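You operate a simulated robot arm through the tools that you are given. There is no shell and no other tool.

Carry out the task below with a simulated two-armed robot. There is one attempt and no reset: what you move stays moved.

## Task
Put the number five disc on the red tray. Switch the brake lever on. Pick up the red oil can with one hand, pass it to the other hand and put it on the top of the cart. Put the 170 mm shaft from the top of the packing table on the top of the grey cabinet and the 150 mm shaft on the steel shelf under the spout. Put the brush from the top of the packing table on the metal ring on the steel shelf under the spout. The order is free. Set down upright: red oil can. The brake lever goes to its stop.

Only the result counts: the job must be done as asked and must still hold three seconds after the hand-in. Knocking over, shifting, dropping, spilling or breaking anything else fails it.

## Robot
Two 6-joint arms with two-finger grippers on one trunk, on a base that drives. Base frame: it is fixed to the floor where the robot stands at the start and does not move with it; the origin is under the middle of the robot, x ahead of it, y to its left, z up; the surface under the hand at the start is at about z = 82. Readings come in cm, degrees, newtons and seconds.
The left shoulder is at the start at [3, 17.8, 101.3], the right one opposite. With the tool pointing down near the work surface each hand reaches from about 48 to 84 cm from the robot's upright axis, wherever it stands, measured 20 degrees to its own side. Places, roughly: brake lever [-210, -260, 60]; brush (3x3x19 cm) [-340, -640, 90]; metal ring [-525, -500, 50]; number five disc [50, -25, 75]; red oil can [-325, -150, 75]; red tray (23x17 cm) [52, -162, 82]; shaft [-375, -650, 100]; steel shelf under the spout (30x20 cm) [-516, -496, 54]; top of the cart [70, -360, 50]; top of the grey cabinet [-540, -560, 90]. Payload 2.54 kg a hand.
Tool frame (each hand has its own): the origin (TCP) lies between the finger pads and is the grasp point; the fingertips stand 3 cm ahead of it; z points along the fingers, y is the line along which they close. The gripper opens to 11.6 cm. The gripper's body begins 9.5 cm behind the TCP.
Orientation is that of the tool frame in the base frame, as a unit quaternion [w, x, y, z]. With the fingers straight down and closing along the base's y, the tool's x points along the base's -x, its y along +y and its z along -z.

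## Interface
- The arms move only by the tool send_rows. It takes "left_targets", "right_targets" or both (then of equal length, played together; a hand with none holds still); each is a list of rows, each an object of numbers (a shift or turn left out is 0, a gripper value left out holds the last): "claw": the finger opening in cm, from 0 to 11.6; "x", "y", "z": the shift along the tool's x, y, z in units of 200 mm (1.0 is 200 mm); "rx", "ry", "rz": the turn, a rotation vector about the tool's x, y, z in units of 120 degrees (1.0 is 120 degrees). In form: [{"claw": .., "x": .., "y": .., "z": .., "rx": .., "ry": .., "rz": ..}, ...]. A call has 1 to 20 rows; each row is the pose to reach, as a shift and turn from the pose commanded when the call began, along the tool's axes at that moment. A call with a number of a shift or a turn outside -1 to 1 is refused whole. A row lasts 0.2 s, in which the tool goes at most 5 cm and 8.6 degrees; a call with a longer step from one row to the next is refused whole, and so is a gripper value outside its range. Where a pose cannot be reached the arm comes as near as it can. A force on the tool above 40 N (or 10 N above the force at the start of the call, whichever is more), or a blocked arm, ends the call early, and 0.2 s more pass. The fingers move at their own pace (about 15.3 cm/s each) and stop on an object; they squeeze with about 39 N. The grip force told is the motor's: it shows also when the fingers shut on nothing. Time passes only in rows, and 0.2 s behind the last, so rows that repeat a pose let the fingers close. The reply holds the time, the measured pose of the TCP, the force on the tool along the base axes, the opening and the grip force, in the units named above and with some noise, with the torque about the TCP (base axes, N m) and any sound that the robot's microphone picked up.
- Cameras (640 x 400 px; columns grow to the right, rows downward): "scene" is now at [4.03, -2.34, 173.11]; the picture's right is [-0.30, -0.95, 0.00], its down [-0.78, 0.24, -0.58] and it looks along [0.56, -0.17, -0.81] (base axes); focal length 268 px, centre (320, 200). "left" rides on the left gripper at [6.9, 1.5, -12.2] in its tool frame; the picture's right is [-0.21, 0.98, 0.00], its down [-0.83, -0.18, -0.53] and it looks along [-0.52, -0.11, 0.85] (tool axes); focal length 251 px, centre (320, 200). "right" rides on the right gripper at [6.9, -1.5, -12.2] in its tool frame; the picture's right is [0.21, 0.98, 0.00], its down [-0.83, 0.18, -0.53] and it looks along [-0.52, 0.11, 0.85] (tool axes); focal length 251 px, centre (320, 200). There is no depth. A picture from a camera that has moved, and an enlarged one, comes with that camera's place and axes in the base frame and with its lens.
- snapshot(camera): a new picture of that camera. The clock stands still meanwhile.
- slide_trunk(by): slides the trunk up (or, below 0, down) by that many cm; the arms and the scene camera ride with it, the base frame stays. It gives what a move gives, with no picture.
- drive_base(legs): drives the robot by 1 to 6 legs, each [ahead, left, turn to the left] in cm, cm and degrees, along the robot's own axes; the way and the turn of a leg run together, so that a leg with both is an arc; at most 150 cm and 180 degrees a leg. The arms and the cameras ride along, it lands a little off, and it stops where it bumps. It gives what a move gives.
- head_to(pan, tilt): turns the head with the scene camera to pan (to the left, within 143 degrees either way) and tilt (down, from -29 to 69), counted from straight ahead of the robot. It gives what a move gives.
- close_up(camera, box): a new picture of the part [left, top, right, bottom] of that camera's present view, enlarged. The clock stands still meanwhile.
- close_job(): hands the job in; it is judged then, once.

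Places have to be worked out from the pictures, the camera data and where the tool is seen. Open the grippers and draw the arms clear of the work before you hand the job in, unless the task says otherwise.

The tools are called after "Emit:" as name(argument=value, ...) on one line, values as JSON. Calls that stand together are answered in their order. send_rows: Moves the arms, as the interface text tells. Its arguments: {"type":"object","properties":{"left_targets":{"type":"array"},"right_targets":{"type":"array"}},"required":[]} The other tools are called the same way: slide_trunk (by) slides the trunk up or down; drive_base (legs) drives the base; head_to (pan, tilt) turns the head that bears the scene camera; snapshot (camera) takes a picture; close_up (camera, box) takes an enlarged picture of a part of a camera's view; close_job () hands the job in.

At the start:

```text
time_s: 0.0
left_eef_pos: [61.04, 5.74, 113.37]
left_orientation: [0.0, 0.0, 1.0, 0.0]
left_contact_force: [-0.5, -0.5, -0.8]
left_wrist_torque: [0.0, 0.01, -0.02]
left_opening: 11.61
left_gripper_force: 0.1
right_eef_pos: [46.31, -36.22, 104.25]
right_orientation: [0.0, 0.0, 1.0, 0.0]
right_contact_force: [0.2, -0.5, -0.4]
right_wrist_torque: [-0.01, 0.03, 0.0]
right_opening: 11.63
right_gripper_force: 0.1
trunk travel left (down, up): [-22.5, 31.5]
robot x, y, heading: [0.13, 0.03, 0.0]
head pan, tilt: [-17.3, 54.4]
```

scene: 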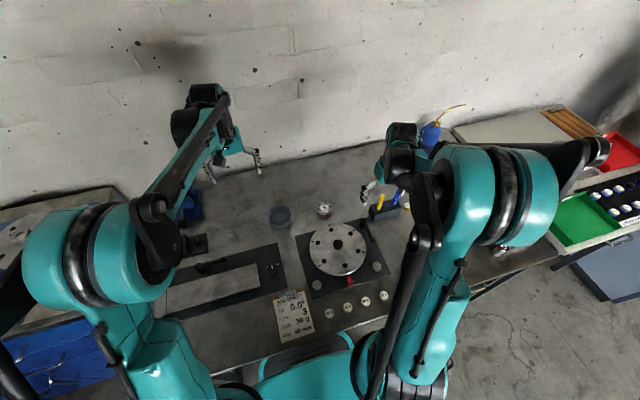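
right: 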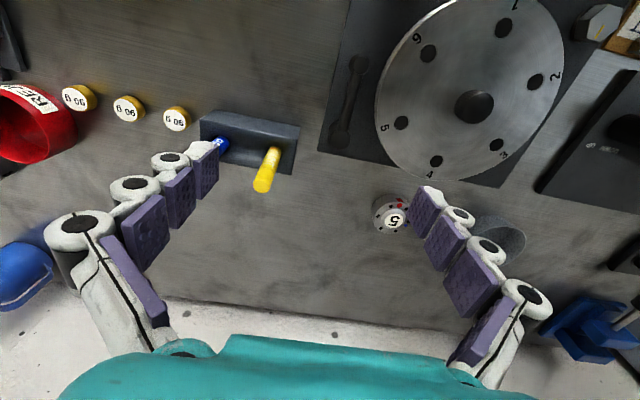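
left: 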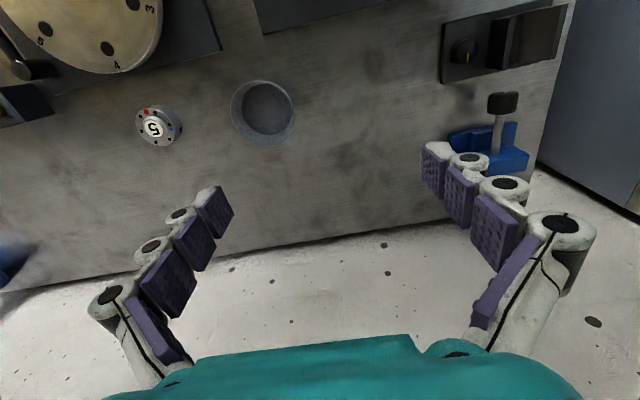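

The scene shows a bench ahead with an indexing plate, several numbered items and, to the right, trays. I start by looking more closely at the scene view to find the number five disc.

Emit:
close_up(camera="scene", box=[240, 180, 440, 330])

Emit:
close_up(camera="scene", box=[440, 90, 640, 290])

Emit:
close_up(camera="right", box=[0, 0, 640, 300])

```text
2.67 times, centred on (340, 255) of scene
camera zoom: at [4.03, -2.34, 173.11], right [-0.3, -0.95, 0.0], down [-0.78, 0.24, -0.58], along [0.56, -0.17, -0.81], focal length 714 px, centre (267, 53)
```

zoom: 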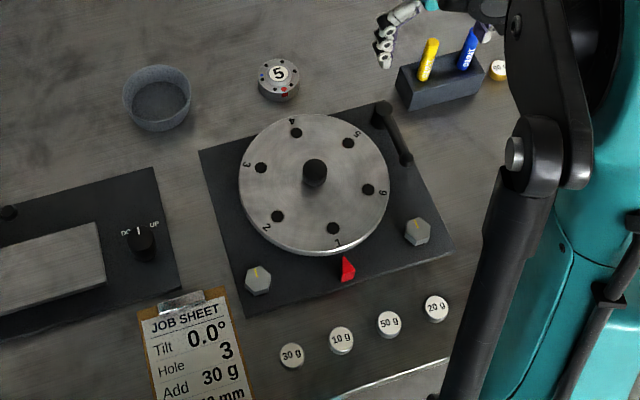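

```text
2.00 times, centred on (540, 190) of scene
camera zoom: at [4.03, -2.34, 173.11], right [-0.3, -0.95, 0.0], down [-0.78, 0.24, -0.58], along [0.56, -0.17, -0.81], focal length 535 px, centre (-120, 220)
```

zoom: 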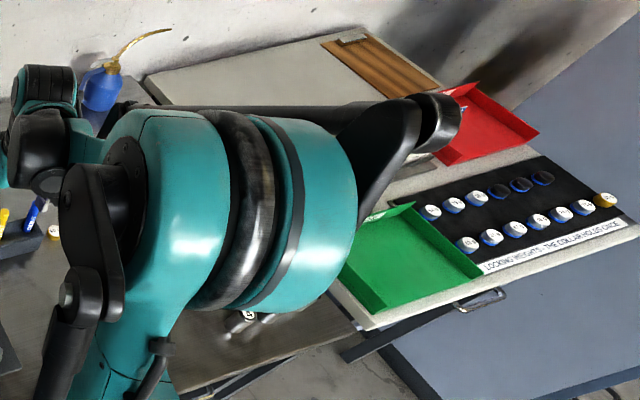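

```text
1.00 times, centred on (320, 150) of right (not enlarged: the box is as wide or as high as the picture)
camera zoom: at [39.45, -37.77, 116.38], right [-0.21, 0.98, 0.0], down [0.83, 0.18, 0.53], along [0.52, 0.11, -0.85], focal length 251 px, centre (320, 250)
```

zoom: 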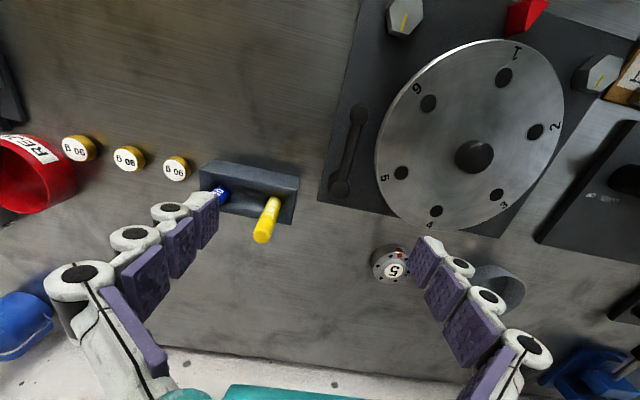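

The small knob-like disc marked "5" stands at about [59, -22, 84] by the right camera's ray. I turn the head to view the red tray area on the right-hand table and the rest of the room.

Emit:
head_to(pan=-70, tilt=35)

Emit:
snapshot(camera="scene")

Emit:
close_up(camera="right", box=[340, 170, 460, 245])

```text
time_s: 1.2
left_eef_pos: [61.01, 5.71, 113.29]
left_orientation: [0.0, 0.0, 1.0, 0.001]
left_contact_force: [0.1, 0.4, -0.5]
left_wrist_torque: [0.02, 0.0, -0.02]
left_opening: 11.59
left_gripper_force: 0.1
right_eef_pos: [46.32, -36.2, 104.2]
right_orientation: [-0.001, 0.0, 1.0, 0.0]
right_contact_force: [-0.1, 0.4, 0.7]
right_wrist_torque: [0.0, -0.03, 0.03]
right_opening: 11.58
right_gripper_force: 0.0
trunk travel left (down, up): [-22.5, 31.5]
robot x, y, heading: [0.2, -0.07, 0.1]
head pan, tilt: [-70.0, 35.0]
```

```text
taken
camera scene: at [0.1, -8.45, 175.85], right [-0.94, -0.34, 0.0], down [-0.2, 0.54, -0.82], along [0.28, -0.77, -0.57], focal length 268 px, centre (320, 200)
```

scene: 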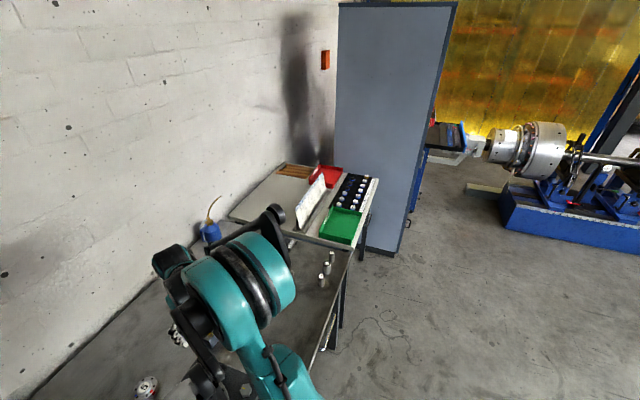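

```text
5.33 times, centred on (400, 208) of right
camera zoom: at [39.45, -37.77, 116.37], right [-0.21, 0.98, 0.0], down [0.83, 0.18, 0.53], along [0.52, 0.11, -0.85], focal length 1341 px, centre (-107, 160)
```

zoom: 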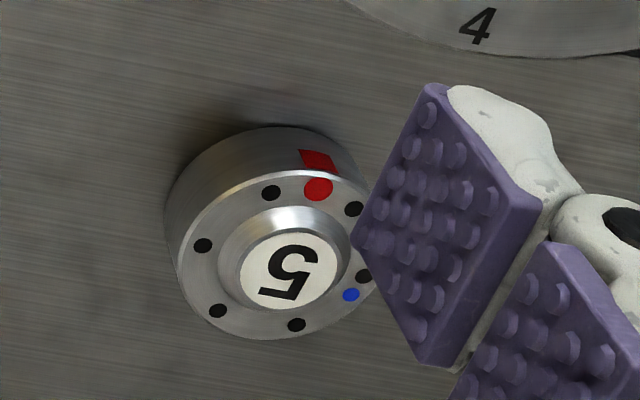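

The disc with "5" is visible, about 4 cm wide. Now I zoom on the tray table and on the places farther off.

Emit:
close_up(camera="scene", box=[220, 140, 400, 260])

Emit:
head_to(pan=-110, tilt=20)

Emit:
snapshot(camera="scene")

Emit:
head_to(pan=-143, tilt=15)

Emit:
snapshot(camera="scene")

```text
3.33 times, centred on (310, 200) of scene
camera zoom: at [0.1, -8.45, 175.85], right [-0.94, -0.34, 0.0], down [-0.2, 0.54, -0.82], along [0.28, -0.77, -0.57], focal length 892 px, centre (353, 200)
```

zoom: 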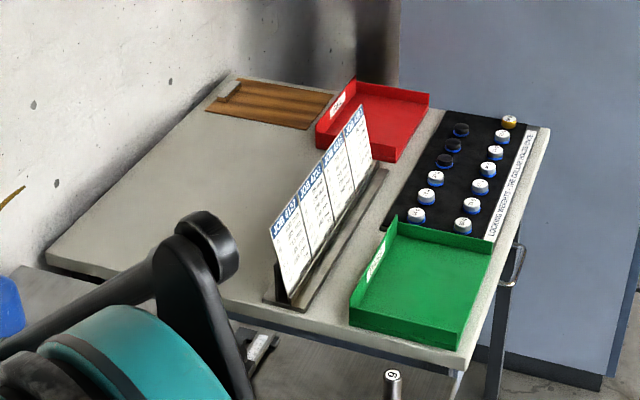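

```text
time_s: 2.3
left_eef_pos: [61.08, 5.8, 113.24]
left_orientation: [0.0, 0.001, 1.0, -0.001]
left_contact_force: [0.0, 0.0, -0.1]
left_wrist_torque: [-0.01, -0.01, -0.02]
left_opening: 11.6
left_gripper_force: 0.0
right_eef_pos: [46.34, -36.27, 104.22]
right_orientation: [0.0, 0.001, 1.0, 0.001]
right_contact_force: [-0.2, -0.1, 0.1]
right_wrist_torque: [0.02, -0.03, 0.0]
right_opening: 11.57
right_gripper_force: 0.0
trunk travel left (down, up): [-22.5, 31.5]
robot x, y, heading: [0.1, -0.08, -0.1]
head pan, tilt: [-110.0, 20.0]
```

```text
taken
camera scene: at [-6.09, -8.93, 178.23], right [-0.94, 0.34, 0.0], down [0.12, 0.32, -0.94], along [-0.32, -0.88, -0.34], focal length 268 px, centre (320, 200)
```

scene: 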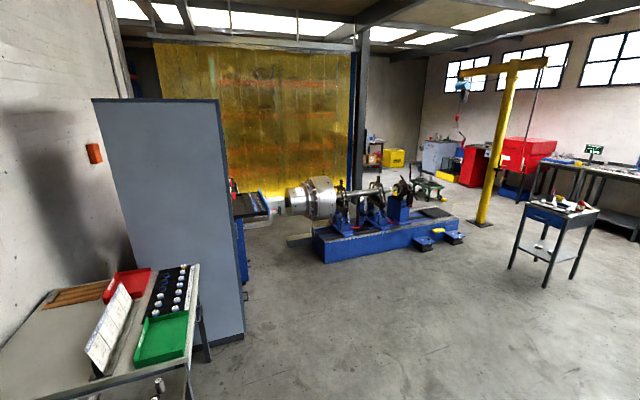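

```text
time_s: 3.3
left_eef_pos: [60.99, 5.72, 113.4]
left_orientation: [0.0, 0.0, 1.0, 0.0]
left_contact_force: [0.4, 0.0, -0.1]
left_wrist_torque: [-0.02, 0.0, 0.04]
left_opening: 11.59
left_gripper_force: 0.0
right_eef_pos: [46.3, -36.27, 104.28]
right_orientation: [0.0, 0.0, 1.0, 0.0]
right_contact_force: [0.4, 0.3, -0.4]
right_wrist_torque: [-0.04, -0.01, 0.0]
right_opening: 11.57
right_gripper_force: 0.0
trunk travel left (down, up): [-22.5, 31.5]
robot x, y, heading: [-0.1, 0.34, -0.2]
head pan, tilt: [-143.0, 15.0]
```

```text
taken
camera scene: at [-10.37, -5.81, 179.05], right [-0.6, 0.8, 0.0], down [0.21, 0.16, -0.97], along [-0.77, -0.58, -0.26], focal length 268 px, centre (320, 200)
```

scene: 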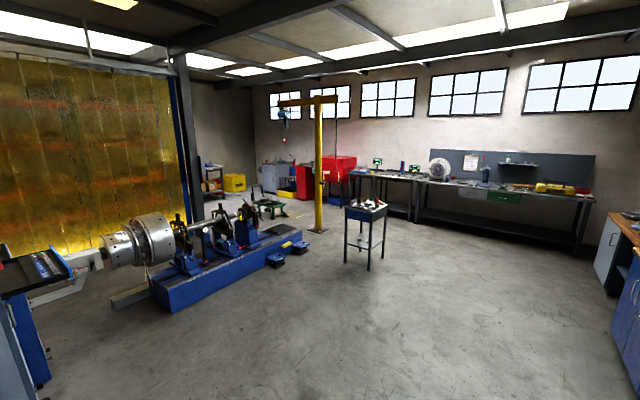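

The map is clear: tray table to the right (x 17–90, y −98 to −173) with the red tray near [52, −163], a tall grey locker beyond it, the machine with the brake lever and a small table with the can behind the robot. Next I look down in front to see the bench edge and my base, before grasping.

Emit:
head_to(pan=-40, tilt=66)

Emit:
snapshot(camera="scene")

Emit:
head_to(pan=-100, tilt=66)

Emit:
snapshot(camera="scene")

```text
time_s: 5.1
left_eef_pos: [61.01, 5.78, 113.21]
left_orientation: [0.0, 0.0, 1.0, 0.0]
left_contact_force: [0.2, -0.1, 0.0]
left_wrist_torque: [0.02, -0.01, -0.04]
left_opening: 11.59
left_gripper_force: 0.0
right_eef_pos: [46.27, -36.26, 104.27]
right_orientation: [0.0, 0.0, 1.0, 0.0]
right_contact_force: [-0.8, -0.1, -0.6]
right_wrist_torque: [0.01, 0.0, 0.01]
right_opening: 11.61
right_gripper_force: 0.1
trunk travel left (down, up): [-22.5, 31.5]
robot x, y, heading: [0.1, 0.24, -0.2]
head pan, tilt: [-40.0, 66.0]
```

```text
taken
camera scene: at [1.63, -4.01, 171.76], right [-0.64, -0.77, 0.0], down [-0.7, 0.59, -0.41], along [0.31, -0.26, -0.91], focal length 268 px, centre (320, 200)
```

scene: 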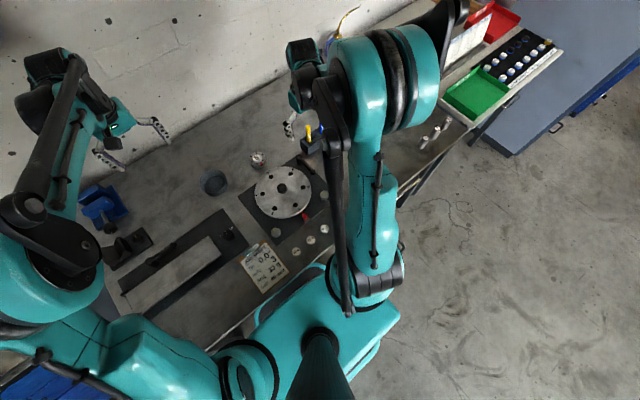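

```text
time_s: 6.4
left_eef_pos: [60.99, 5.79, 113.25]
left_orientation: [0.001, 0.0, 1.0, 0.0]
left_contact_force: [-0.6, -0.2, -0.5]
left_wrist_torque: [0.02, 0.0, -0.03]
left_opening: 11.61
left_gripper_force: 0.1
right_eef_pos: [46.34, -36.24, 104.23]
right_orientation: [0.0, 0.0, 1.0, 0.0]
right_contact_force: [0.5, -0.4, -0.3]
right_wrist_torque: [-0.01, 0.01, 0.0]
right_opening: 11.61
right_gripper_force: 0.2
trunk travel left (down, up): [-22.5, 31.5]
robot x, y, heading: [-0.25, 0.14, 0.1]
head pan, tilt: [-100.0, 66.0]
```

```text
taken
camera scene: at [-3.94, -6.04, 171.76], right [-0.98, 0.17, 0.0], down [0.16, 0.9, -0.41], along [-0.07, -0.4, -0.91], focal length 268 px, centre (320, 200)
```

scene: 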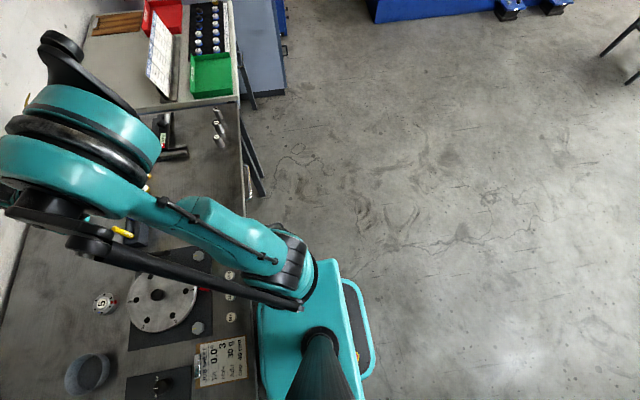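

The base stands right against the bench edge and the right arm is free to move. I bring the right hand over the disc at about [60.3, −21.7, 97] with the fingers opened to 9.5 cm, then check with the wrist camera.

Emit:
send_rows(right_targets=[{"claw": 9.5, "x": -0.12, "y": 0.12, "z": 0.06}, {"x": -0.24, "y": 0.24, "z": 0.12}, {"x": -0.36, "y": 0.36, "z": 0.18}, {"x": -0.48, "y": 0.48, "z": 0.24}, {"x": -0.6, "y": 0.6, "z": 0.3}, {"x": -0.7, "y": 0.725, "z": 0.36}, {"x": -0.7, "y": 0.725, "z": 0.36}])

Emit:
snapshot(camera="right")

Emit:
snapshot(camera="left")

```text
time_s: 8.0
left_eef_pos: [60.91, 5.74, 113.33]
left_orientation: [0.0, 0.0, 1.0, 0.0]
left_contact_force: [1.1, 0.9, 0.1]
left_wrist_torque: [0.02, -0.01, 0.03]
left_opening: 11.62
left_gripper_force: 0.0
right_eef_pos: [60.55, -21.64, 96.72]
right_orientation: [-0.001, 0.0, 1.0, 0.0]
right_contact_force: [-0.3, -0.4, 0.6]
right_wrist_torque: [0.03, -0.04, 0.01]
right_opening: 9.5
right_gripper_force: 0.1
trunk travel left (down, up): [-22.5, 31.5]
robot x, y, heading: [-0.2, -0.06, -0.1]
head pan, tilt: [-100.0, 66.0]
```

```text
taken
camera right: at [53.58, -23.18, 109.02], right [-0.21, 0.98, 0.0], down [0.83, 0.18, 0.53], along [0.52, 0.11, -0.85], focal length 251 px, centre (320, 200)
```

right: 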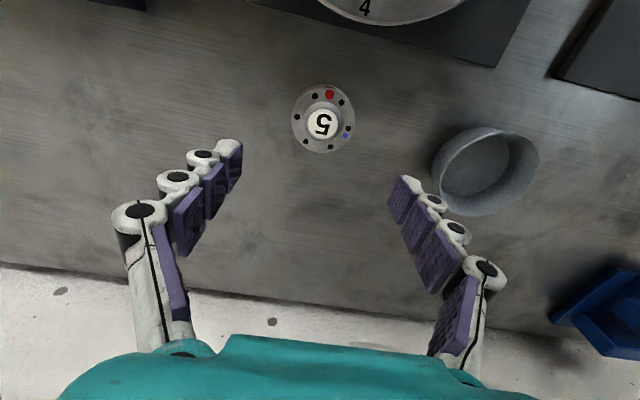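

```text
taken
camera left: at [54.01, 7.17, 125.36], right [0.21, 0.98, 0.0], down [0.83, -0.18, 0.53], along [0.52, -0.11, -0.85], focal length 251 px, centre (320, 200)
```

left: 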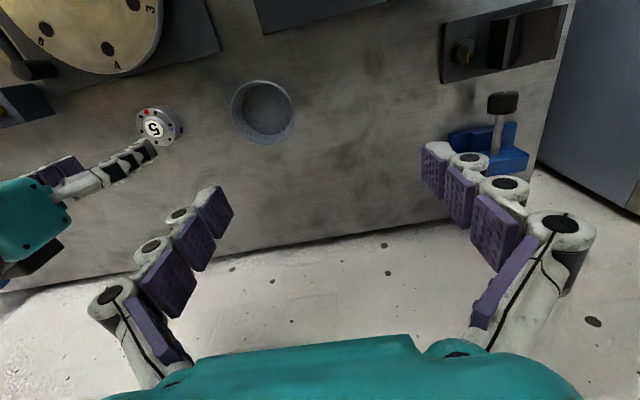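

The disc centre projects to about [60.0, −21.6], nearly under the TCP. I descend to z ≈ 85.4 and close the fingers.

Emit:
send_rows(right_targets=[{"x": 0.025, "z": 0.15}, {"x": 0.025, "z": 0.3}, {"x": 0.025, "z": 0.42}, {"x": 0.025, "z": 0.5}, {"x": 0.025, "z": 0.565}, {"x": 0.025, "z": 0.565}])

Emit:
snapshot(camera="right")

```text
time_s: 9.4
left_eef_pos: [61.01, 5.89, 113.23]
left_orientation: [0.001, 0.0, 1.0, -0.001]
left_contact_force: [-0.1, -0.8, -0.2]
left_wrist_torque: [-0.02, 0.01, 0.0]
left_opening: 11.6
left_gripper_force: 0.1
right_eef_pos: [59.87, -21.78, 85.68]
right_orientation: [0.0, 0.0, 1.0, -0.001]
right_contact_force: [-0.1, 0.1, -0.1]
right_wrist_torque: [-0.01, 0.0, 0.0]
right_opening: 9.5
right_gripper_force: 0.0
trunk travel left (down, up): [-22.5, 31.5]
robot x, y, heading: [0.1, -0.13, -0.2]
head pan, tilt: [-100.0, 66.0]
```

```text
taken
camera right: at [52.95, -23.21, 97.78], right [-0.21, 0.98, 0.0], down [0.83, 0.18, 0.53], along [0.52, 0.11, -0.85], focal length 251 px, centre (320, 200)
```

right: 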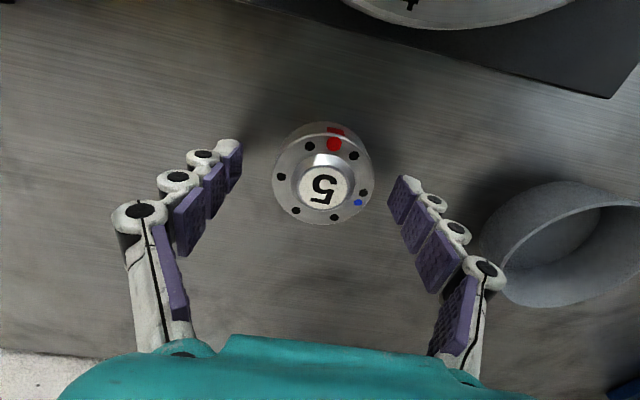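

The disc sits centred between the fingers. I shift 0.2 cm, drop 0.4 cm more and close.

Emit:
send_rows(right_targets=[{"y": 0.01, "z": 0.02}, {"y": 0.01, "z": 0.02}, {"claw": 0, "y": 0.01, "z": 0.02}, {"y": 0.01, "z": 0.02}, {"y": 0.01, "z": 0.02}, {"y": 0.01, "z": 0.02}])

Emit:
snapshot(camera="right")

```text
time_s: 10.8
left_eef_pos: [60.94, 5.65, 113.21]
left_orientation: [0.0, 0.0, 1.0, 0.0]
left_contact_force: [-0.4, 0.6, 0.1]
left_wrist_torque: [-0.01, 0.0, 0.01]
left_opening: 11.59
left_gripper_force: 0.0
right_eef_pos: [59.78, -21.54, 85.35]
right_orientation: [0.0, 0.0, 1.0, 0.0]
right_contact_force: [1.5, 1.4, 6.1]
right_wrist_torque: [0.26, 0.03, -0.03]
right_opening: 6.06
right_gripper_force: 39.0
trunk travel left (down, up): [-22.5, 31.5]
robot x, y, heading: [0.02, -0.39, -0.1]
head pan, tilt: [-100.0, 66.0]
```

```text
taken
camera right: at [52.93, -23.0, 97.49], right [-0.21, 0.98, 0.0], down [0.83, 0.18, 0.53], along [0.52, 0.11, -0.85], focal length 251 px, centre (320, 200)
```

right: 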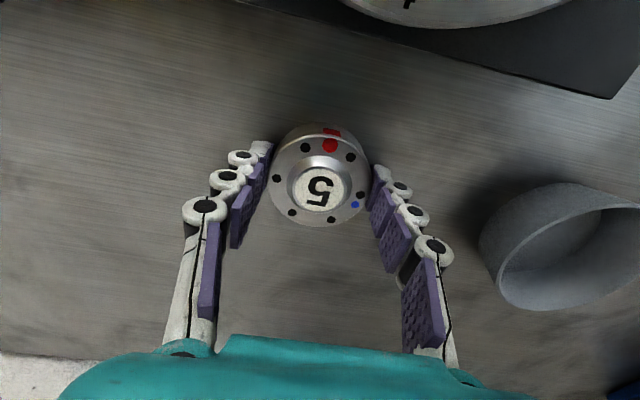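

The disc is held (opening 6.06 cm, 39 N). I lift it straight up 16 cm.

Emit:
send_rows(right_targets=[{"z": -0.05}, {"z": -0.2}, {"z": -0.4}, {"z": -0.6}, {"z": -0.8}, {"z": -0.8}])

Emit:
snapshot(camera="right")

```text
time_s: 12.2
left_eef_pos: [61.12, 5.69, 113.28]
left_orientation: [0.0, 0.0, 1.0, 0.0]
left_contact_force: [1.1, -0.4, -0.3]
left_wrist_torque: [0.01, -0.02, 0.0]
left_opening: 11.61
left_gripper_force: 0.1
right_eef_pos: [59.95, -21.59, 101.67]
right_orientation: [-0.001, 0.0, 1.0, 0.0]
right_contact_force: [-0.7, 0.8, -2.0]
right_wrist_torque: [0.0, 0.04, 0.0]
right_opening: 6.09
right_gripper_force: 38.6
trunk travel left (down, up): [-22.5, 31.5]
robot x, y, heading: [-0.26, 0.03, -0.1]
head pan, tilt: [-100.0, 66.0]
```

```text
taken
camera right: at [53.1, -23.15, 113.73], right [-0.21, 0.98, 0.0], down [0.83, 0.18, 0.53], along [0.52, 0.11, -0.85], focal length 251 px, centre (320, 200)
```

right: 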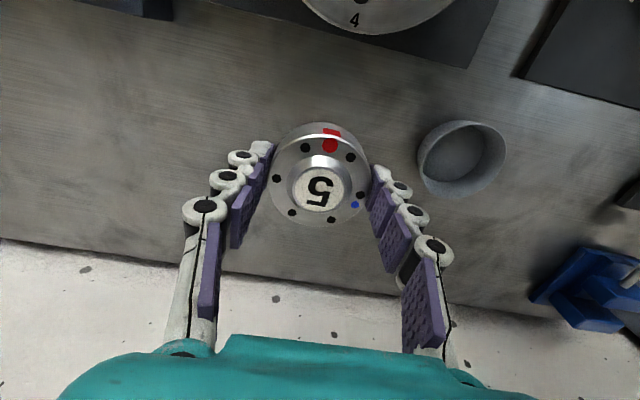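

The disc is held firmly. I raise the trunk 15 cm so both hands clear everything on the benches, then back straight away from the bench.

Emit:
slide_trunk(by=15)

Emit:
drive_base(legs=[[-60, 0, 0]])

Emit:
head_to(pan=-60, tilt=35)

Emit:
snapshot(camera="scene")

```text
time_s: 13.9
left_eef_pos: [61.08, 5.82, 128.23]
left_orientation: [-0.001, 0.0, 1.0, -0.001]
left_contact_force: [0.1, 0.1, -0.2]
left_wrist_torque: [-0.03, -0.02, 0.04]
left_opening: 11.6
left_gripper_force: 0.0
right_eef_pos: [59.94, -21.68, 116.56]
right_orientation: [0.0, 0.0, 1.0, 0.001]
right_contact_force: [-0.5, 0.3, -2.6]
right_wrist_torque: [0.0, 0.0, 0.02]
right_opening: 6.06
right_gripper_force: 39.0
trunk travel left (down, up): [-37.5, 16.5]
robot x, y, heading: [0.2, -0.15, -0.2]
head pan, tilt: [-100.0, 66.0]
```

```text
time_s: 17.3
left_eef_pos: [0.89, 5.9, 128.24]
left_orientation: [0.0, -0.002, 1.0, 0.0]
left_contact_force: [-0.9, 0.1, -0.2]
left_wrist_torque: [-0.04, 0.01, -0.01]
left_opening: 11.61
left_gripper_force: 0.0
right_eef_pos: [-0.06, -21.42, 116.58]
right_orientation: [0.0, -0.002, 1.0, 0.0]
right_contact_force: [0.2, -0.8, -2.1]
right_wrist_torque: [0.0, 0.05, 0.02]
right_opening: 6.07
right_gripper_force: 38.4
trunk travel left (down, up): [-37.5, 16.5]
robot x, y, heading: [-60.47, -0.39, 0.1]
head pan, tilt: [-100.0, 66.0]
```

```text
time_s: 18.4
left_eef_pos: [0.86, 5.89, 128.17]
left_orientation: [0.0, -0.003, 1.0, -0.001]
left_contact_force: [-0.7, 0.4, 1.0]
left_wrist_torque: [0.03, 0.01, -0.01]
left_opening: 11.59
left_gripper_force: 0.0
right_eef_pos: [-0.07, -21.46, 116.54]
right_orientation: [-0.001, -0.003, 1.0, 0.0]
right_contact_force: [-0.8, 0.5, -2.9]
right_wrist_torque: [0.01, 0.0, 0.01]
right_opening: 6.09
right_gripper_force: 39.1
trunk travel left (down, up): [-37.5, 16.5]
robot x, y, heading: [-60.23, -0.21, 0.3]
head pan, tilt: [-60.0, 35.0]
```

```text
taken
camera scene: at [-58.64, -7.99, 190.84], right [-0.86, -0.5, 0.0], down [-0.29, 0.5, -0.82], along [0.41, -0.71, -0.57], focal length 268 px, centre (320, 200)
```

scene: 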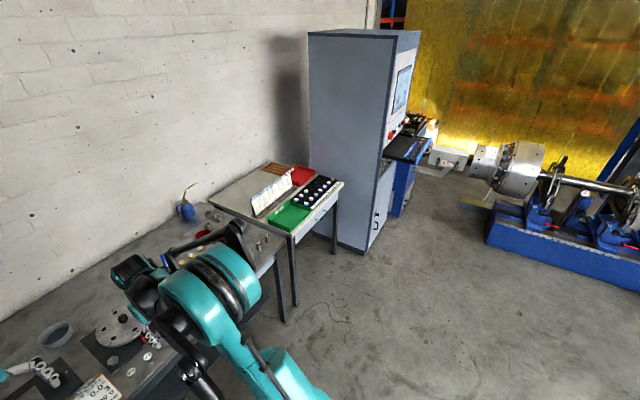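

The way along the benches is clear. I drive 143 cm to the right, staying at x = −60, and look at the tray table.

Emit:
drive_base(legs=[[0, -143, 0]])

Emit:
head_to(pan=-10, tilt=45)

Emit:
snapshot(camera="scene")

Emit:
snapshot(camera="right")

```text
time_s: 25.6
left_eef_pos: [2.87, -137.85, 128.4]
left_orientation: [0.0, -0.012, 1.0, 0.001]
left_contact_force: [-0.7, -0.1, 0.4]
left_wrist_torque: [0.02, 0.01, -0.03]
left_opening: 11.62
left_gripper_force: 0.0
right_eef_pos: [2.37, -165.29, 116.61]
right_orientation: [0.0, -0.012, 1.0, 0.0]
right_contact_force: [0.5, 0.0, -1.7]
right_wrist_torque: [0.01, 0.0, 0.01]
right_opening: 6.05
right_gripper_force: 38.3
trunk travel left (down, up): [-37.5, 16.5]
robot x, y, heading: [-58.51, -145.23, 1.1]
head pan, tilt: [-60.0, 35.0]
```

```text
time_s: 26.8
left_eef_pos: [2.87, -137.85, 128.21]
left_orientation: [0.0, -0.012, 1.0, -0.001]
left_contact_force: [-0.4, -0.2, 0.0]
left_wrist_torque: [0.01, 0.02, 0.01]
left_opening: 11.62
left_gripper_force: 0.1
right_eef_pos: [2.43, -165.29, 116.65]
right_orientation: [0.0, -0.011, 1.0, 0.0]
right_contact_force: [-0.4, -0.2, -2.0]
right_wrist_torque: [-0.01, 0.03, 0.02]
right_opening: 6.05
right_gripper_force: 39.0
trunk travel left (down, up): [-37.5, 16.5]
robot x, y, heading: [-58.16, -144.88, 1.3]
head pan, tilt: [-10.0, 45.0]
```

```text
taken
camera scene: at [-52.91, -146.53, 189.37], right [-0.15, -0.99, 0.0], down [-0.7, 0.11, -0.71], along [0.7, -0.11, -0.71], focal length 268 px, centre (320, 200)
```

scene: 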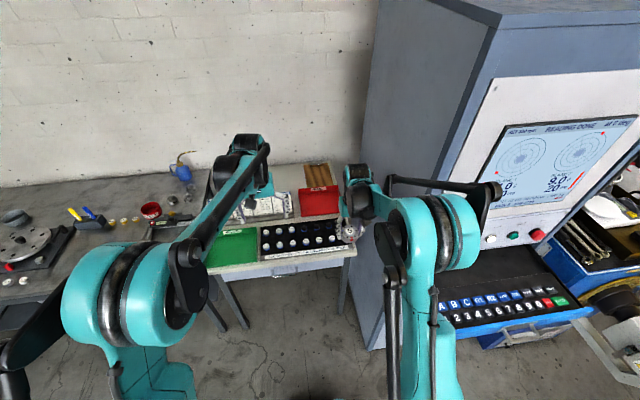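

```text
taken
camera right: at [-4.47, -166.95, 128.71], right [-0.24, 0.97, 0.0], down [0.82, 0.2, 0.53], along [0.52, 0.13, -0.85], focal length 251 px, centre (320, 200)
```

right: 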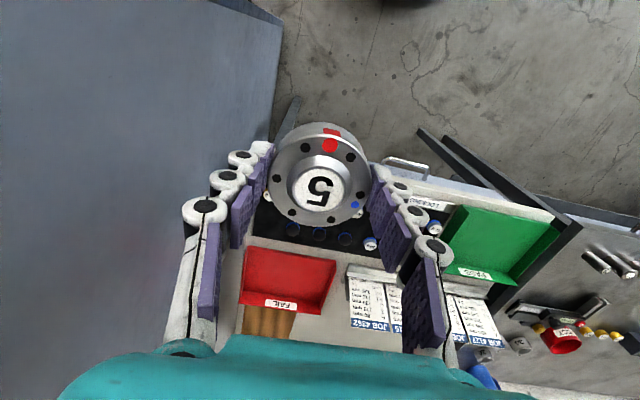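

The tray reads "FAIL" and is red; the cabinet stands close on the right, so I shift 9 cm back to the left, straighten the heading, and then drive forward in steps.

Emit:
drive_base(legs=[[0, 9.5, -1.2], [35, 0, 0]])

Emit:
snapshot(camera="scene")

Emit:
snapshot(camera="right")

Emit:
snapshot(camera="left")

```text
time_s: 29.8
left_eef_pos: [37.61, -129.0, 128.35]
left_orientation: [-0.001, -0.005, 1.0, 0.0]
left_contact_force: [1.0, 0.1, -0.4]
left_wrist_torque: [0.04, -0.02, 0.03]
left_opening: 11.6
left_gripper_force: 0.0
right_eef_pos: [36.59, -156.31, 116.55]
right_orientation: [0.0, -0.005, 1.0, 0.0]
right_contact_force: [-0.3, 0.0, -1.3]
right_wrist_torque: [-0.01, 0.0, -0.01]
right_opening: 6.05
right_gripper_force: 39.1
trunk travel left (down, up): [-37.5, 16.5]
robot x, y, heading: [-22.95, -135.31, 0.6]
head pan, tilt: [-10.0, 45.0]
```

```text
taken
camera scene: at [-18.23, -136.8, 189.37], right [-0.17, -0.99, 0.0], down [-0.7, 0.12, -0.71], along [0.7, -0.12, -0.71], focal length 268 px, centre (320, 200)
```

scene: 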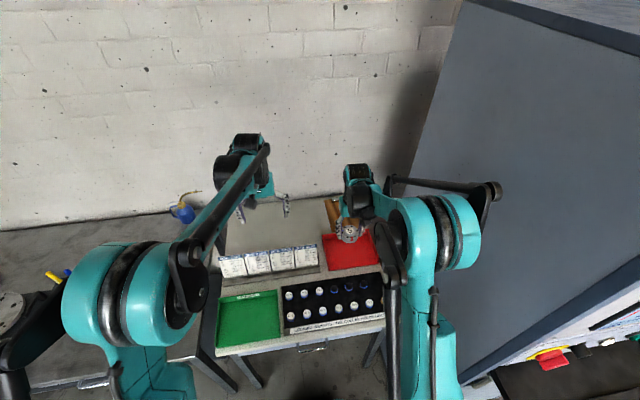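

```text
taken
camera right: at [29.88, -157.94, 128.71], right [-0.22, 0.97, 0.0], down [0.82, 0.19, 0.53], along [0.52, 0.12, -0.85], focal length 251 px, centre (320, 200)
```

right: 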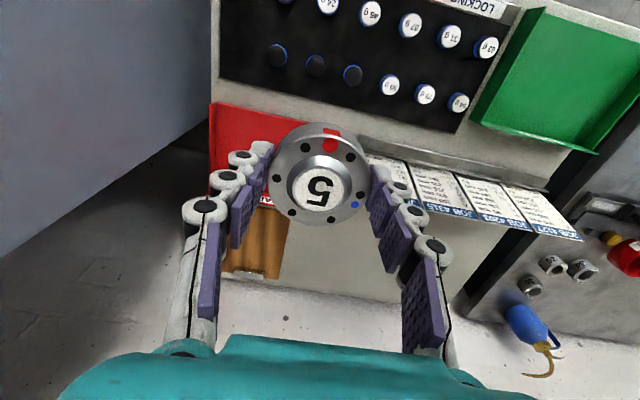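

```text
taken
camera left: at [30.66, -127.59, 140.32], right [0.21, 0.98, 0.0], down [0.83, -0.17, 0.53], along [0.52, -0.11, -0.85], focal length 251 px, centre (320, 200)
```

left: 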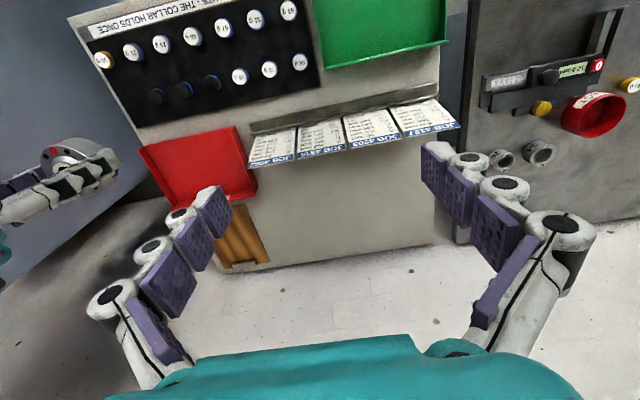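

The tray's centre works out to about [51, −161.5, 83]. I drive 13 cm further, so the tray lies at a comfortable reach for the right hand.

Emit:
drive_base(legs=[[13, 0, -0.6]])

Emit:
snapshot(camera="right")

Emit:
snapshot(camera="left")

Emit:
snapshot(camera="scene")

```text
time_s: 31.0
left_eef_pos: [50.24, -129.4, 128.15]
left_orientation: [-0.001, 0.0, 1.0, 0.0]
left_contact_force: [-0.1, -0.4, -0.5]
left_wrist_torque: [-0.01, 0.02, -0.04]
left_opening: 11.61
left_gripper_force: 0.0
right_eef_pos: [49.15, -156.78, 116.51]
right_orientation: [-0.001, 0.0, 1.0, -0.001]
right_contact_force: [0.0, 0.1, -2.7]
right_wrist_torque: [0.04, 0.03, 0.0]
right_opening: 6.07
right_gripper_force: 38.6
trunk travel left (down, up): [-37.5, 16.5]
robot x, y, heading: [-10.83, -134.97, 0.0]
head pan, tilt: [-10.0, 45.0]
```

```text
taken
camera right: at [42.24, -158.35, 128.74], right [-0.21, 0.98, 0.0], down [0.83, 0.18, 0.53], along [0.52, 0.11, -0.85], focal length 251 px, centre (320, 200)
```

right: 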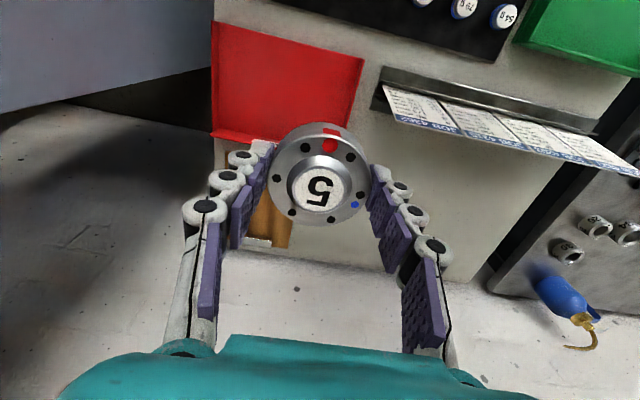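

```text
taken
camera left: at [43.27, -128.0, 140.34], right [0.21, 0.98, 0.0], down [0.83, -0.18, 0.53], along [0.52, -0.11, -0.85], focal length 251 px, centre (320, 200)
```

left: 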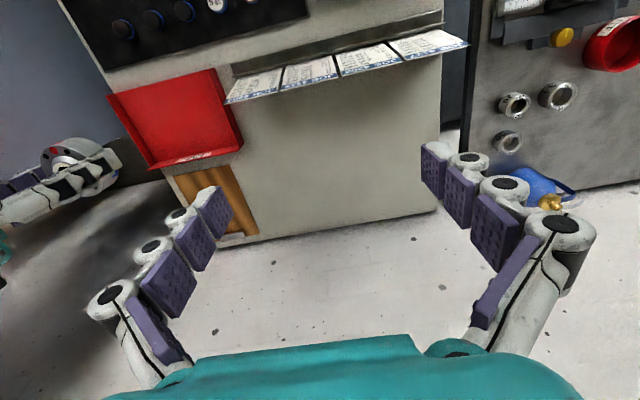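

```text
taken
camera scene: at [-5.7, -136.79, 189.37], right [-0.17, -0.98, 0.0], down [-0.7, 0.12, -0.71], along [0.7, -0.12, -0.71], focal length 268 px, centre (320, 200)
```

scene: 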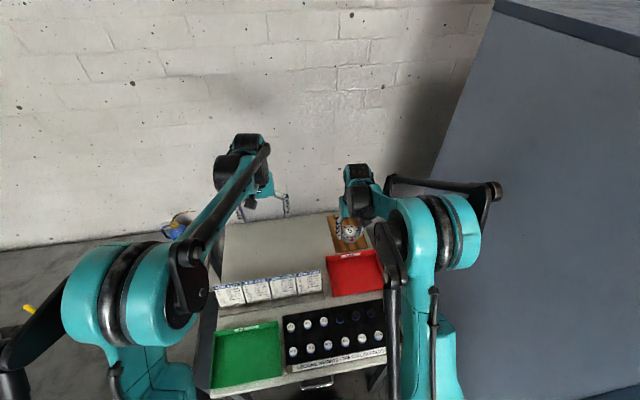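

The tray spans about x 43–58, y −151 to −174. I move the disc over its centre [50.8, −162] and lower to z ≈ 97.

Emit:
send_rows(right_targets=[{"x": -0.04, "y": -0.13, "z": 0.1}, {"x": -0.0825, "y": -0.26, "z": 0.2}, {"x": -0.0825, "y": -0.26, "z": 0.4}, {"x": -0.0825, "y": -0.26, "z": 0.6}, {"x": -0.0825, "y": -0.26, "z": 0.8}, {"x": -0.0825, "y": -0.26, "z": 0.97}, {"x": -0.0825, "y": -0.26, "z": 0.97}])

Emit:
snapshot(camera="right")

Emit:
snapshot(camera="left")

```text
time_s: 32.6
left_eef_pos: [50.23, -129.4, 128.37]
left_orientation: [0.0, 0.0, 1.0, 0.0]
left_contact_force: [-0.2, -0.5, -0.2]
left_wrist_torque: [-0.02, -0.01, -0.02]
left_opening: 11.6
left_gripper_force: 0.1
right_eef_pos: [50.78, -161.69, 97.09]
right_orientation: [0.001, -0.001, 1.0, 0.0]
right_contact_force: [-0.9, 0.6, -2.9]
right_wrist_torque: [0.0, -0.01, 0.01]
right_opening: 6.06
right_gripper_force: 38.8
trunk travel left (down, up): [-37.5, 16.5]
robot x, y, heading: [-10.77, -135.06, 0.2]
head pan, tilt: [-10.0, 45.0]
```

```text
taken
camera right: at [43.97, -163.33, 109.21], right [-0.21, 0.98, 0.0], down [0.83, 0.18, 0.53], along [0.52, 0.11, -0.85], focal length 251 px, centre (320, 200)
```

right: 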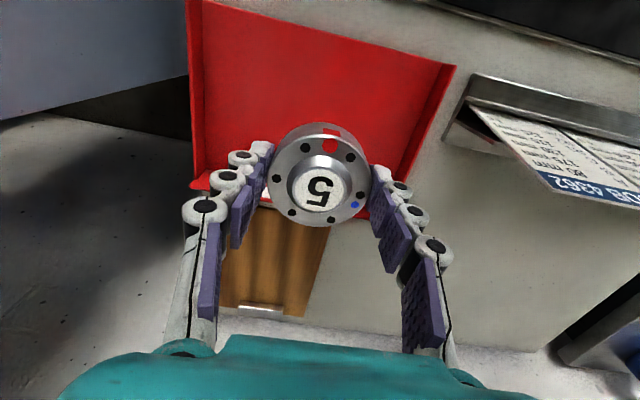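

```text
taken
camera left: at [43.27, -127.99, 140.35], right [0.21, 0.98, 0.0], down [0.83, -0.18, 0.53], along [0.52, -0.11, -0.85], focal length 251 px, centre (320, 200)
```

left: 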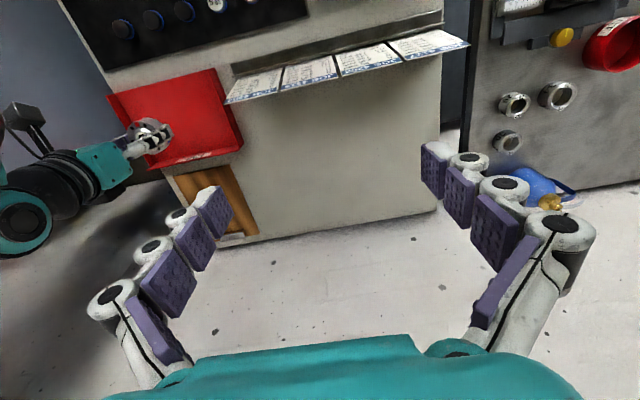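

The disc is over the tray's middle. I lower it, slowing near the tray floor.

Emit:
send_rows(right_targets=[{"y": -0.02, "z": 0.15}, {"y": -0.02, "z": 0.3}, {"y": -0.02, "z": 0.4}, {"y": -0.02, "z": 0.45}, {"y": -0.02, "z": 0.48}, {"y": -0.02, "z": 0.5}, {"y": -0.02, "z": 0.515}, {"y": -0.02, "z": 0.53}, {"y": -0.02, "z": 0.545}])

Emit:
snapshot(camera="left")

```text
time_s: 34.6
left_eef_pos: [50.39, -129.44, 128.37]
left_orientation: [0.0, 0.0, 1.0, 0.0]
left_contact_force: [-0.1, -0.1, -0.8]
left_wrist_torque: [-0.02, 0.0, -0.01]
left_opening: 11.62
left_gripper_force: 0.0
right_eef_pos: [50.9, -162.49, 86.33]
right_orientation: [0.0, 0.0, 1.0, 0.0]
right_contact_force: [0.2, 0.9, -1.7]
right_wrist_torque: [0.02, -0.01, 0.06]
right_opening: 6.06
right_gripper_force: 39.4
trunk travel left (down, up): [-37.5, 16.5]
robot x, y, heading: [-10.82, -134.79, -0.1]
head pan, tilt: [-10.0, 45.0]
```

```text
taken
camera left: at [43.32, -128.01, 140.32], right [0.21, 0.98, 0.0], down [0.83, -0.18, 0.53], along [0.52, -0.11, -0.85], focal length 251 px, centre (320, 200)
```

left: 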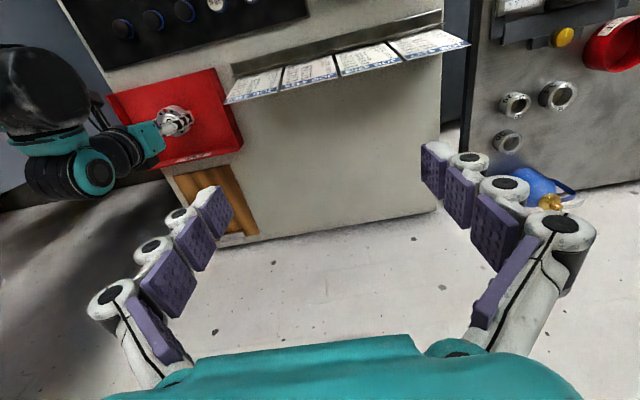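

No contact yet (force still −1.7 N). I go down in 0.2 cm steps until the floor is felt.

Emit:
send_rows(right_targets=[{"z": 0.01}, {"z": 0.02}, {"z": 0.025}, {"z": 0.03}])

```text
time_s: 35.6
left_eef_pos: [50.15, -129.43, 128.29]
left_orientation: [0.0, 0.0, 1.0, -0.001]
left_contact_force: [0.4, -0.2, 0.1]
left_wrist_torque: [-0.01, -0.03, 0.0]
left_opening: 11.6
left_gripper_force: 0.1
right_eef_pos: [50.92, -162.55, 85.71]
right_orientation: [-0.001, 0.0, 1.0, 0.0]
right_contact_force: [0.2, -0.4, -2.4]
right_wrist_torque: [-0.01, -0.01, 0.01]
right_opening: 6.06
right_gripper_force: 38.8
trunk travel left (down, up): [-37.5, 16.5]
robot x, y, heading: [-10.77, -135.21, -0.0]
head pan, tilt: [-10.0, 45.0]
```

Still hanging free at z = 85.7. I continue downward in small steps.

Emit:
send_rows(right_targets=[{"z": 0.008}, {"z": 0.016}, {"z": 0.016}])

Emit:
snapshot(camera="right")

```text
time_s: 36.4
left_eef_pos: [50.33, -129.44, 128.33]
left_orientation: [0.0, 0.0, 1.0, 0.001]
left_contact_force: [-0.8, -0.3, 0.1]
left_wrist_torque: [0.02, 0.02, 0.01]
left_opening: 11.6
left_gripper_force: 0.1
right_eef_pos: [50.73, -162.28, 85.36]
right_orientation: [0.0, 0.0, 1.0, 0.0]
right_contact_force: [-0.5, -0.3, -2.8]
right_wrist_torque: [-0.01, -0.02, 0.02]
right_opening: 6.06
right_gripper_force: 39.2
trunk travel left (down, up): [-37.5, 16.5]
robot x, y, heading: [-10.75, -135.16, -0.1]
head pan, tilt: [-10.0, 45.0]
```

```text
taken
camera right: at [43.94, -163.9, 97.51], right [-0.21, 0.98, 0.0], down [0.83, 0.18, 0.53], along [0.52, 0.11, -0.85], focal length 251 px, centre (320, 200)
```

right: 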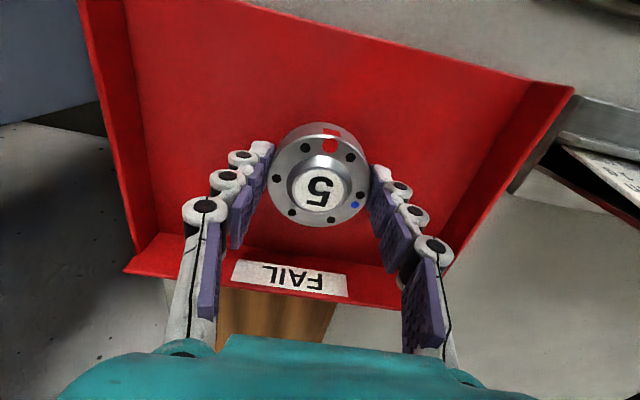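

Tray centred well, still no contact. I continue lowering.

Emit:
send_rows(right_targets=[{"z": 0.01}, {"z": 0.02}, {"z": 0.03}, {"z": 0.03}])

```text
time_s: 37.4
left_eef_pos: [50.28, -129.45, 128.23]
left_orientation: [-0.001, -0.001, 1.0, 0.0]
left_contact_force: [-0.6, -1.5, 0.3]
left_wrist_torque: [0.04, 0.02, 0.02]
left_opening: 11.61
left_gripper_force: 0.1
right_eef_pos: [50.83, -162.39, 84.76]
right_orientation: [0.0, 0.0, 1.0, 0.0]
right_contact_force: [-0.4, -0.9, -1.8]
right_wrist_torque: [-0.02, 0.01, 0.0]
right_opening: 6.07
right_gripper_force: 38.5
trunk travel left (down, up): [-37.5, 16.5]
robot x, y, heading: [-10.54, -135.12, 0.2]
head pan, tilt: [-10.0, 45.0]
```

Emit:
send_rows(right_targets=[{"z": 0.01}, {"z": 0.02}, {"z": 0.03}, {"z": 0.03}])

Emit:
close_up(camera="left", box=[90, 60, 270, 180])

```text
time_s: 38.3
left_eef_pos: [50.04, -129.35, 128.52]
left_orientation: [0.001, 0.0, 1.0, 0.0]
left_contact_force: [0.4, 0.0, 0.1]
left_wrist_torque: [0.01, 0.0, 0.01]
left_opening: 11.61
left_gripper_force: 0.2
right_eef_pos: [50.8, -162.38, 84.44]
right_orientation: [0.002, 0.0, 1.0, -0.001]
right_contact_force: [-3.8, 2.1, 23.8]
right_wrist_torque: [-0.04, -0.36, 0.01]
right_opening: 6.1
right_gripper_force: 39.0
trunk travel left (down, up): [-37.5, 16.5]
robot x, y, heading: [-10.57, -135.07, 0.1]
head pan, tilt: [-10.0, 45.0]
stopped in row 4 (right hand): the force on the tool passed its limit at 41 N (the readings are from after the stop); the commanded pose is now the measured one
```

```text
3.33 times, centred on (180, 120) of left
camera zoom: at [43.06, -127.88, 140.44], right [0.21, 0.98, 0.0], down [0.82, -0.18, 0.54], along [0.52, -0.12, -0.84], focal length 838 px, centre (787, 467)
```

zoom: 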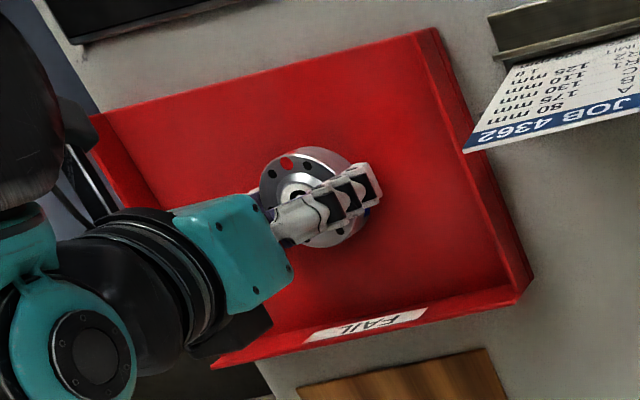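

Contact with the tray floor was felt at z ≈ 84.4. I ease up a hair, open to 8.5 cm and rise clear.

Emit:
send_rows(right_targets=[{"z": -0.008}, {"z": -0.008}, {"claw": 8.5, "z": -0.008}, {"z": -0.008}, {"z": -0.008}, {"z": -0.1}, {"z": -0.3}, {"z": -0.5}, {"z": -0.7}, {"z": -0.9}, {"z": -0.98}])

Emit:
snapshot(camera="right")

Emit:
close_up(camera="left", box=[90, 60, 270, 180])

```text
time_s: 40.7
left_eef_pos: [50.18, -129.42, 128.32]
left_orientation: [-0.001, 0.0, 1.0, 0.0]
left_contact_force: [0.7, 0.2, 0.3]
left_wrist_torque: [-0.04, 0.0, 0.03]
left_opening: 11.61
left_gripper_force: 0.1
right_eef_pos: [50.91, -162.7, 103.77]
right_orientation: [0.002, 0.0, 1.0, -0.001]
right_contact_force: [-0.3, -0.5, 0.7]
right_wrist_torque: [0.0, 0.0, -0.01]
right_opening: 8.51
right_gripper_force: 0.1
trunk travel left (down, up): [-37.5, 16.5]
robot x, y, heading: [-10.83, -135.02, 0.4]
head pan, tilt: [-10.0, 45.0]
```

```text
taken
camera right: at [43.9, -164.16, 115.94], right [-0.21, 0.98, 0.0], down [0.83, 0.18, 0.54], along [0.52, 0.11, -0.84], focal length 251 px, centre (320, 200)
```

right: 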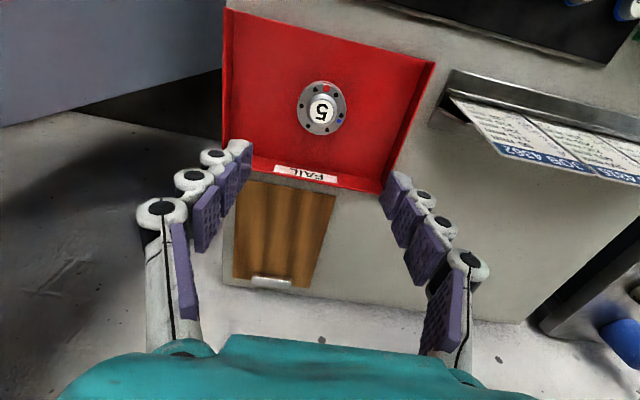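

```text
3.33 times, centred on (180, 120) of left
camera zoom: at [43.29, -127.98, 140.33], right [0.21, 0.98, 0.0], down [0.83, -0.18, 0.53], along [0.52, -0.11, -0.85], focal length 838 px, centre (787, 467)
```

zoom: 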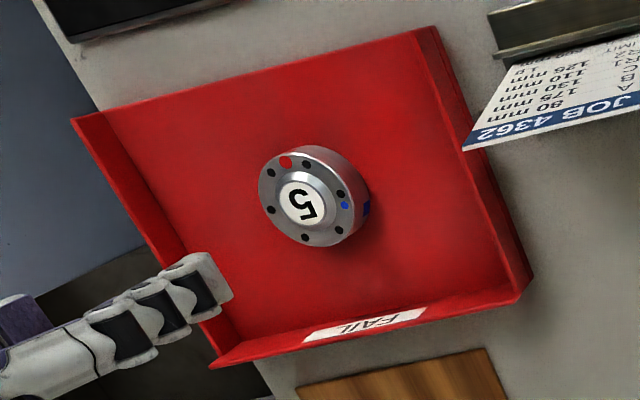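

Disc five rests in the middle of the red tray. I raise the right hand and back away from the table, then look at the machine with the brake lever.

Emit:
send_rows(right_targets=[{"z": -0.2}, {"z": -0.4}, {"z": -0.6}, {"z": -0.7}])

Emit:
drive_base(legs=[[-55, 0, 0]])

Emit:
head_to(pan=-130, tilt=25)

Emit:
snapshot(camera="scene")

```text
time_s: 41.7
left_eef_pos: [50.19, -129.47, 128.18]
left_orientation: [0.0, 0.0, 1.0, 0.0]
left_contact_force: [1.2, -0.3, -0.2]
left_wrist_torque: [-0.04, -0.02, -0.01]
left_opening: 11.61
left_gripper_force: 0.1
right_eef_pos: [51.03, -162.32, 117.99]
right_orientation: [0.001, 0.0, 1.0, 0.0]
right_contact_force: [-0.2, -0.7, 0.1]
right_wrist_torque: [0.04, 0.0, 0.0]
right_opening: 8.51
right_gripper_force: 0.0
trunk travel left (down, up): [-37.5, 16.5]
robot x, y, heading: [-10.54, -135.42, 0.0]
head pan, tilt: [-10.0, 45.0]
```

```text
time_s: 44.9
left_eef_pos: [-5.22, -129.25, 128.25]
left_orientation: [0.0, -0.002, 1.0, 0.001]
left_contact_force: [0.2, 0.4, -0.7]
left_wrist_torque: [-0.03, -0.04, -0.02]
left_opening: 11.62
left_gripper_force: 0.0
right_eef_pos: [-4.35, -162.27, 117.91]
right_orientation: [0.0, -0.001, 1.0, 0.0]
right_contact_force: [0.4, -1.4, 0.7]
right_wrist_torque: [0.0, -0.01, 0.01]
right_opening: 8.51
right_gripper_force: 0.1
trunk travel left (down, up): [-37.5, 16.5]
robot x, y, heading: [-66.37, -135.57, 0.0]
head pan, tilt: [-10.0, 45.0]
```

```text
time_s: 46.9
left_eef_pos: [-5.2, -129.21, 128.24]
left_orientation: [0.001, -0.001, 1.0, 0.0]
left_contact_force: [0.5, 0.4, -0.2]
left_wrist_torque: [-0.03, 0.02, 0.01]
left_opening: 11.6
left_gripper_force: 0.2
right_eef_pos: [-4.22, -162.38, 117.91]
right_orientation: [0.001, -0.002, 1.0, 0.0]
right_contact_force: [-0.5, 0.1, 0.6]
right_wrist_torque: [0.0, 0.0, 0.03]
right_opening: 8.5
right_gripper_force: 0.0
trunk travel left (down, up): [-37.5, 16.5]
robot x, y, heading: [-66.04, -135.24, 0.1]
head pan, tilt: [-130.0, 25.0]
```

```text
taken
camera scene: at [-74.95, -142.56, 192.43], right [-0.77, 0.64, 0.0], down [0.27, 0.32, -0.91], along [-0.58, -0.7, -0.42], focal length 268 px, centre (320, 200)
```

scene: 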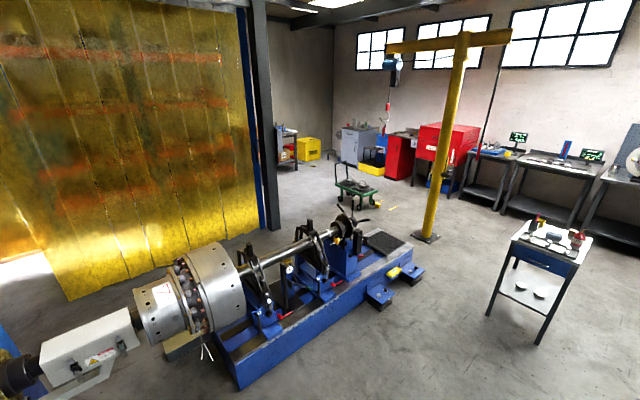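

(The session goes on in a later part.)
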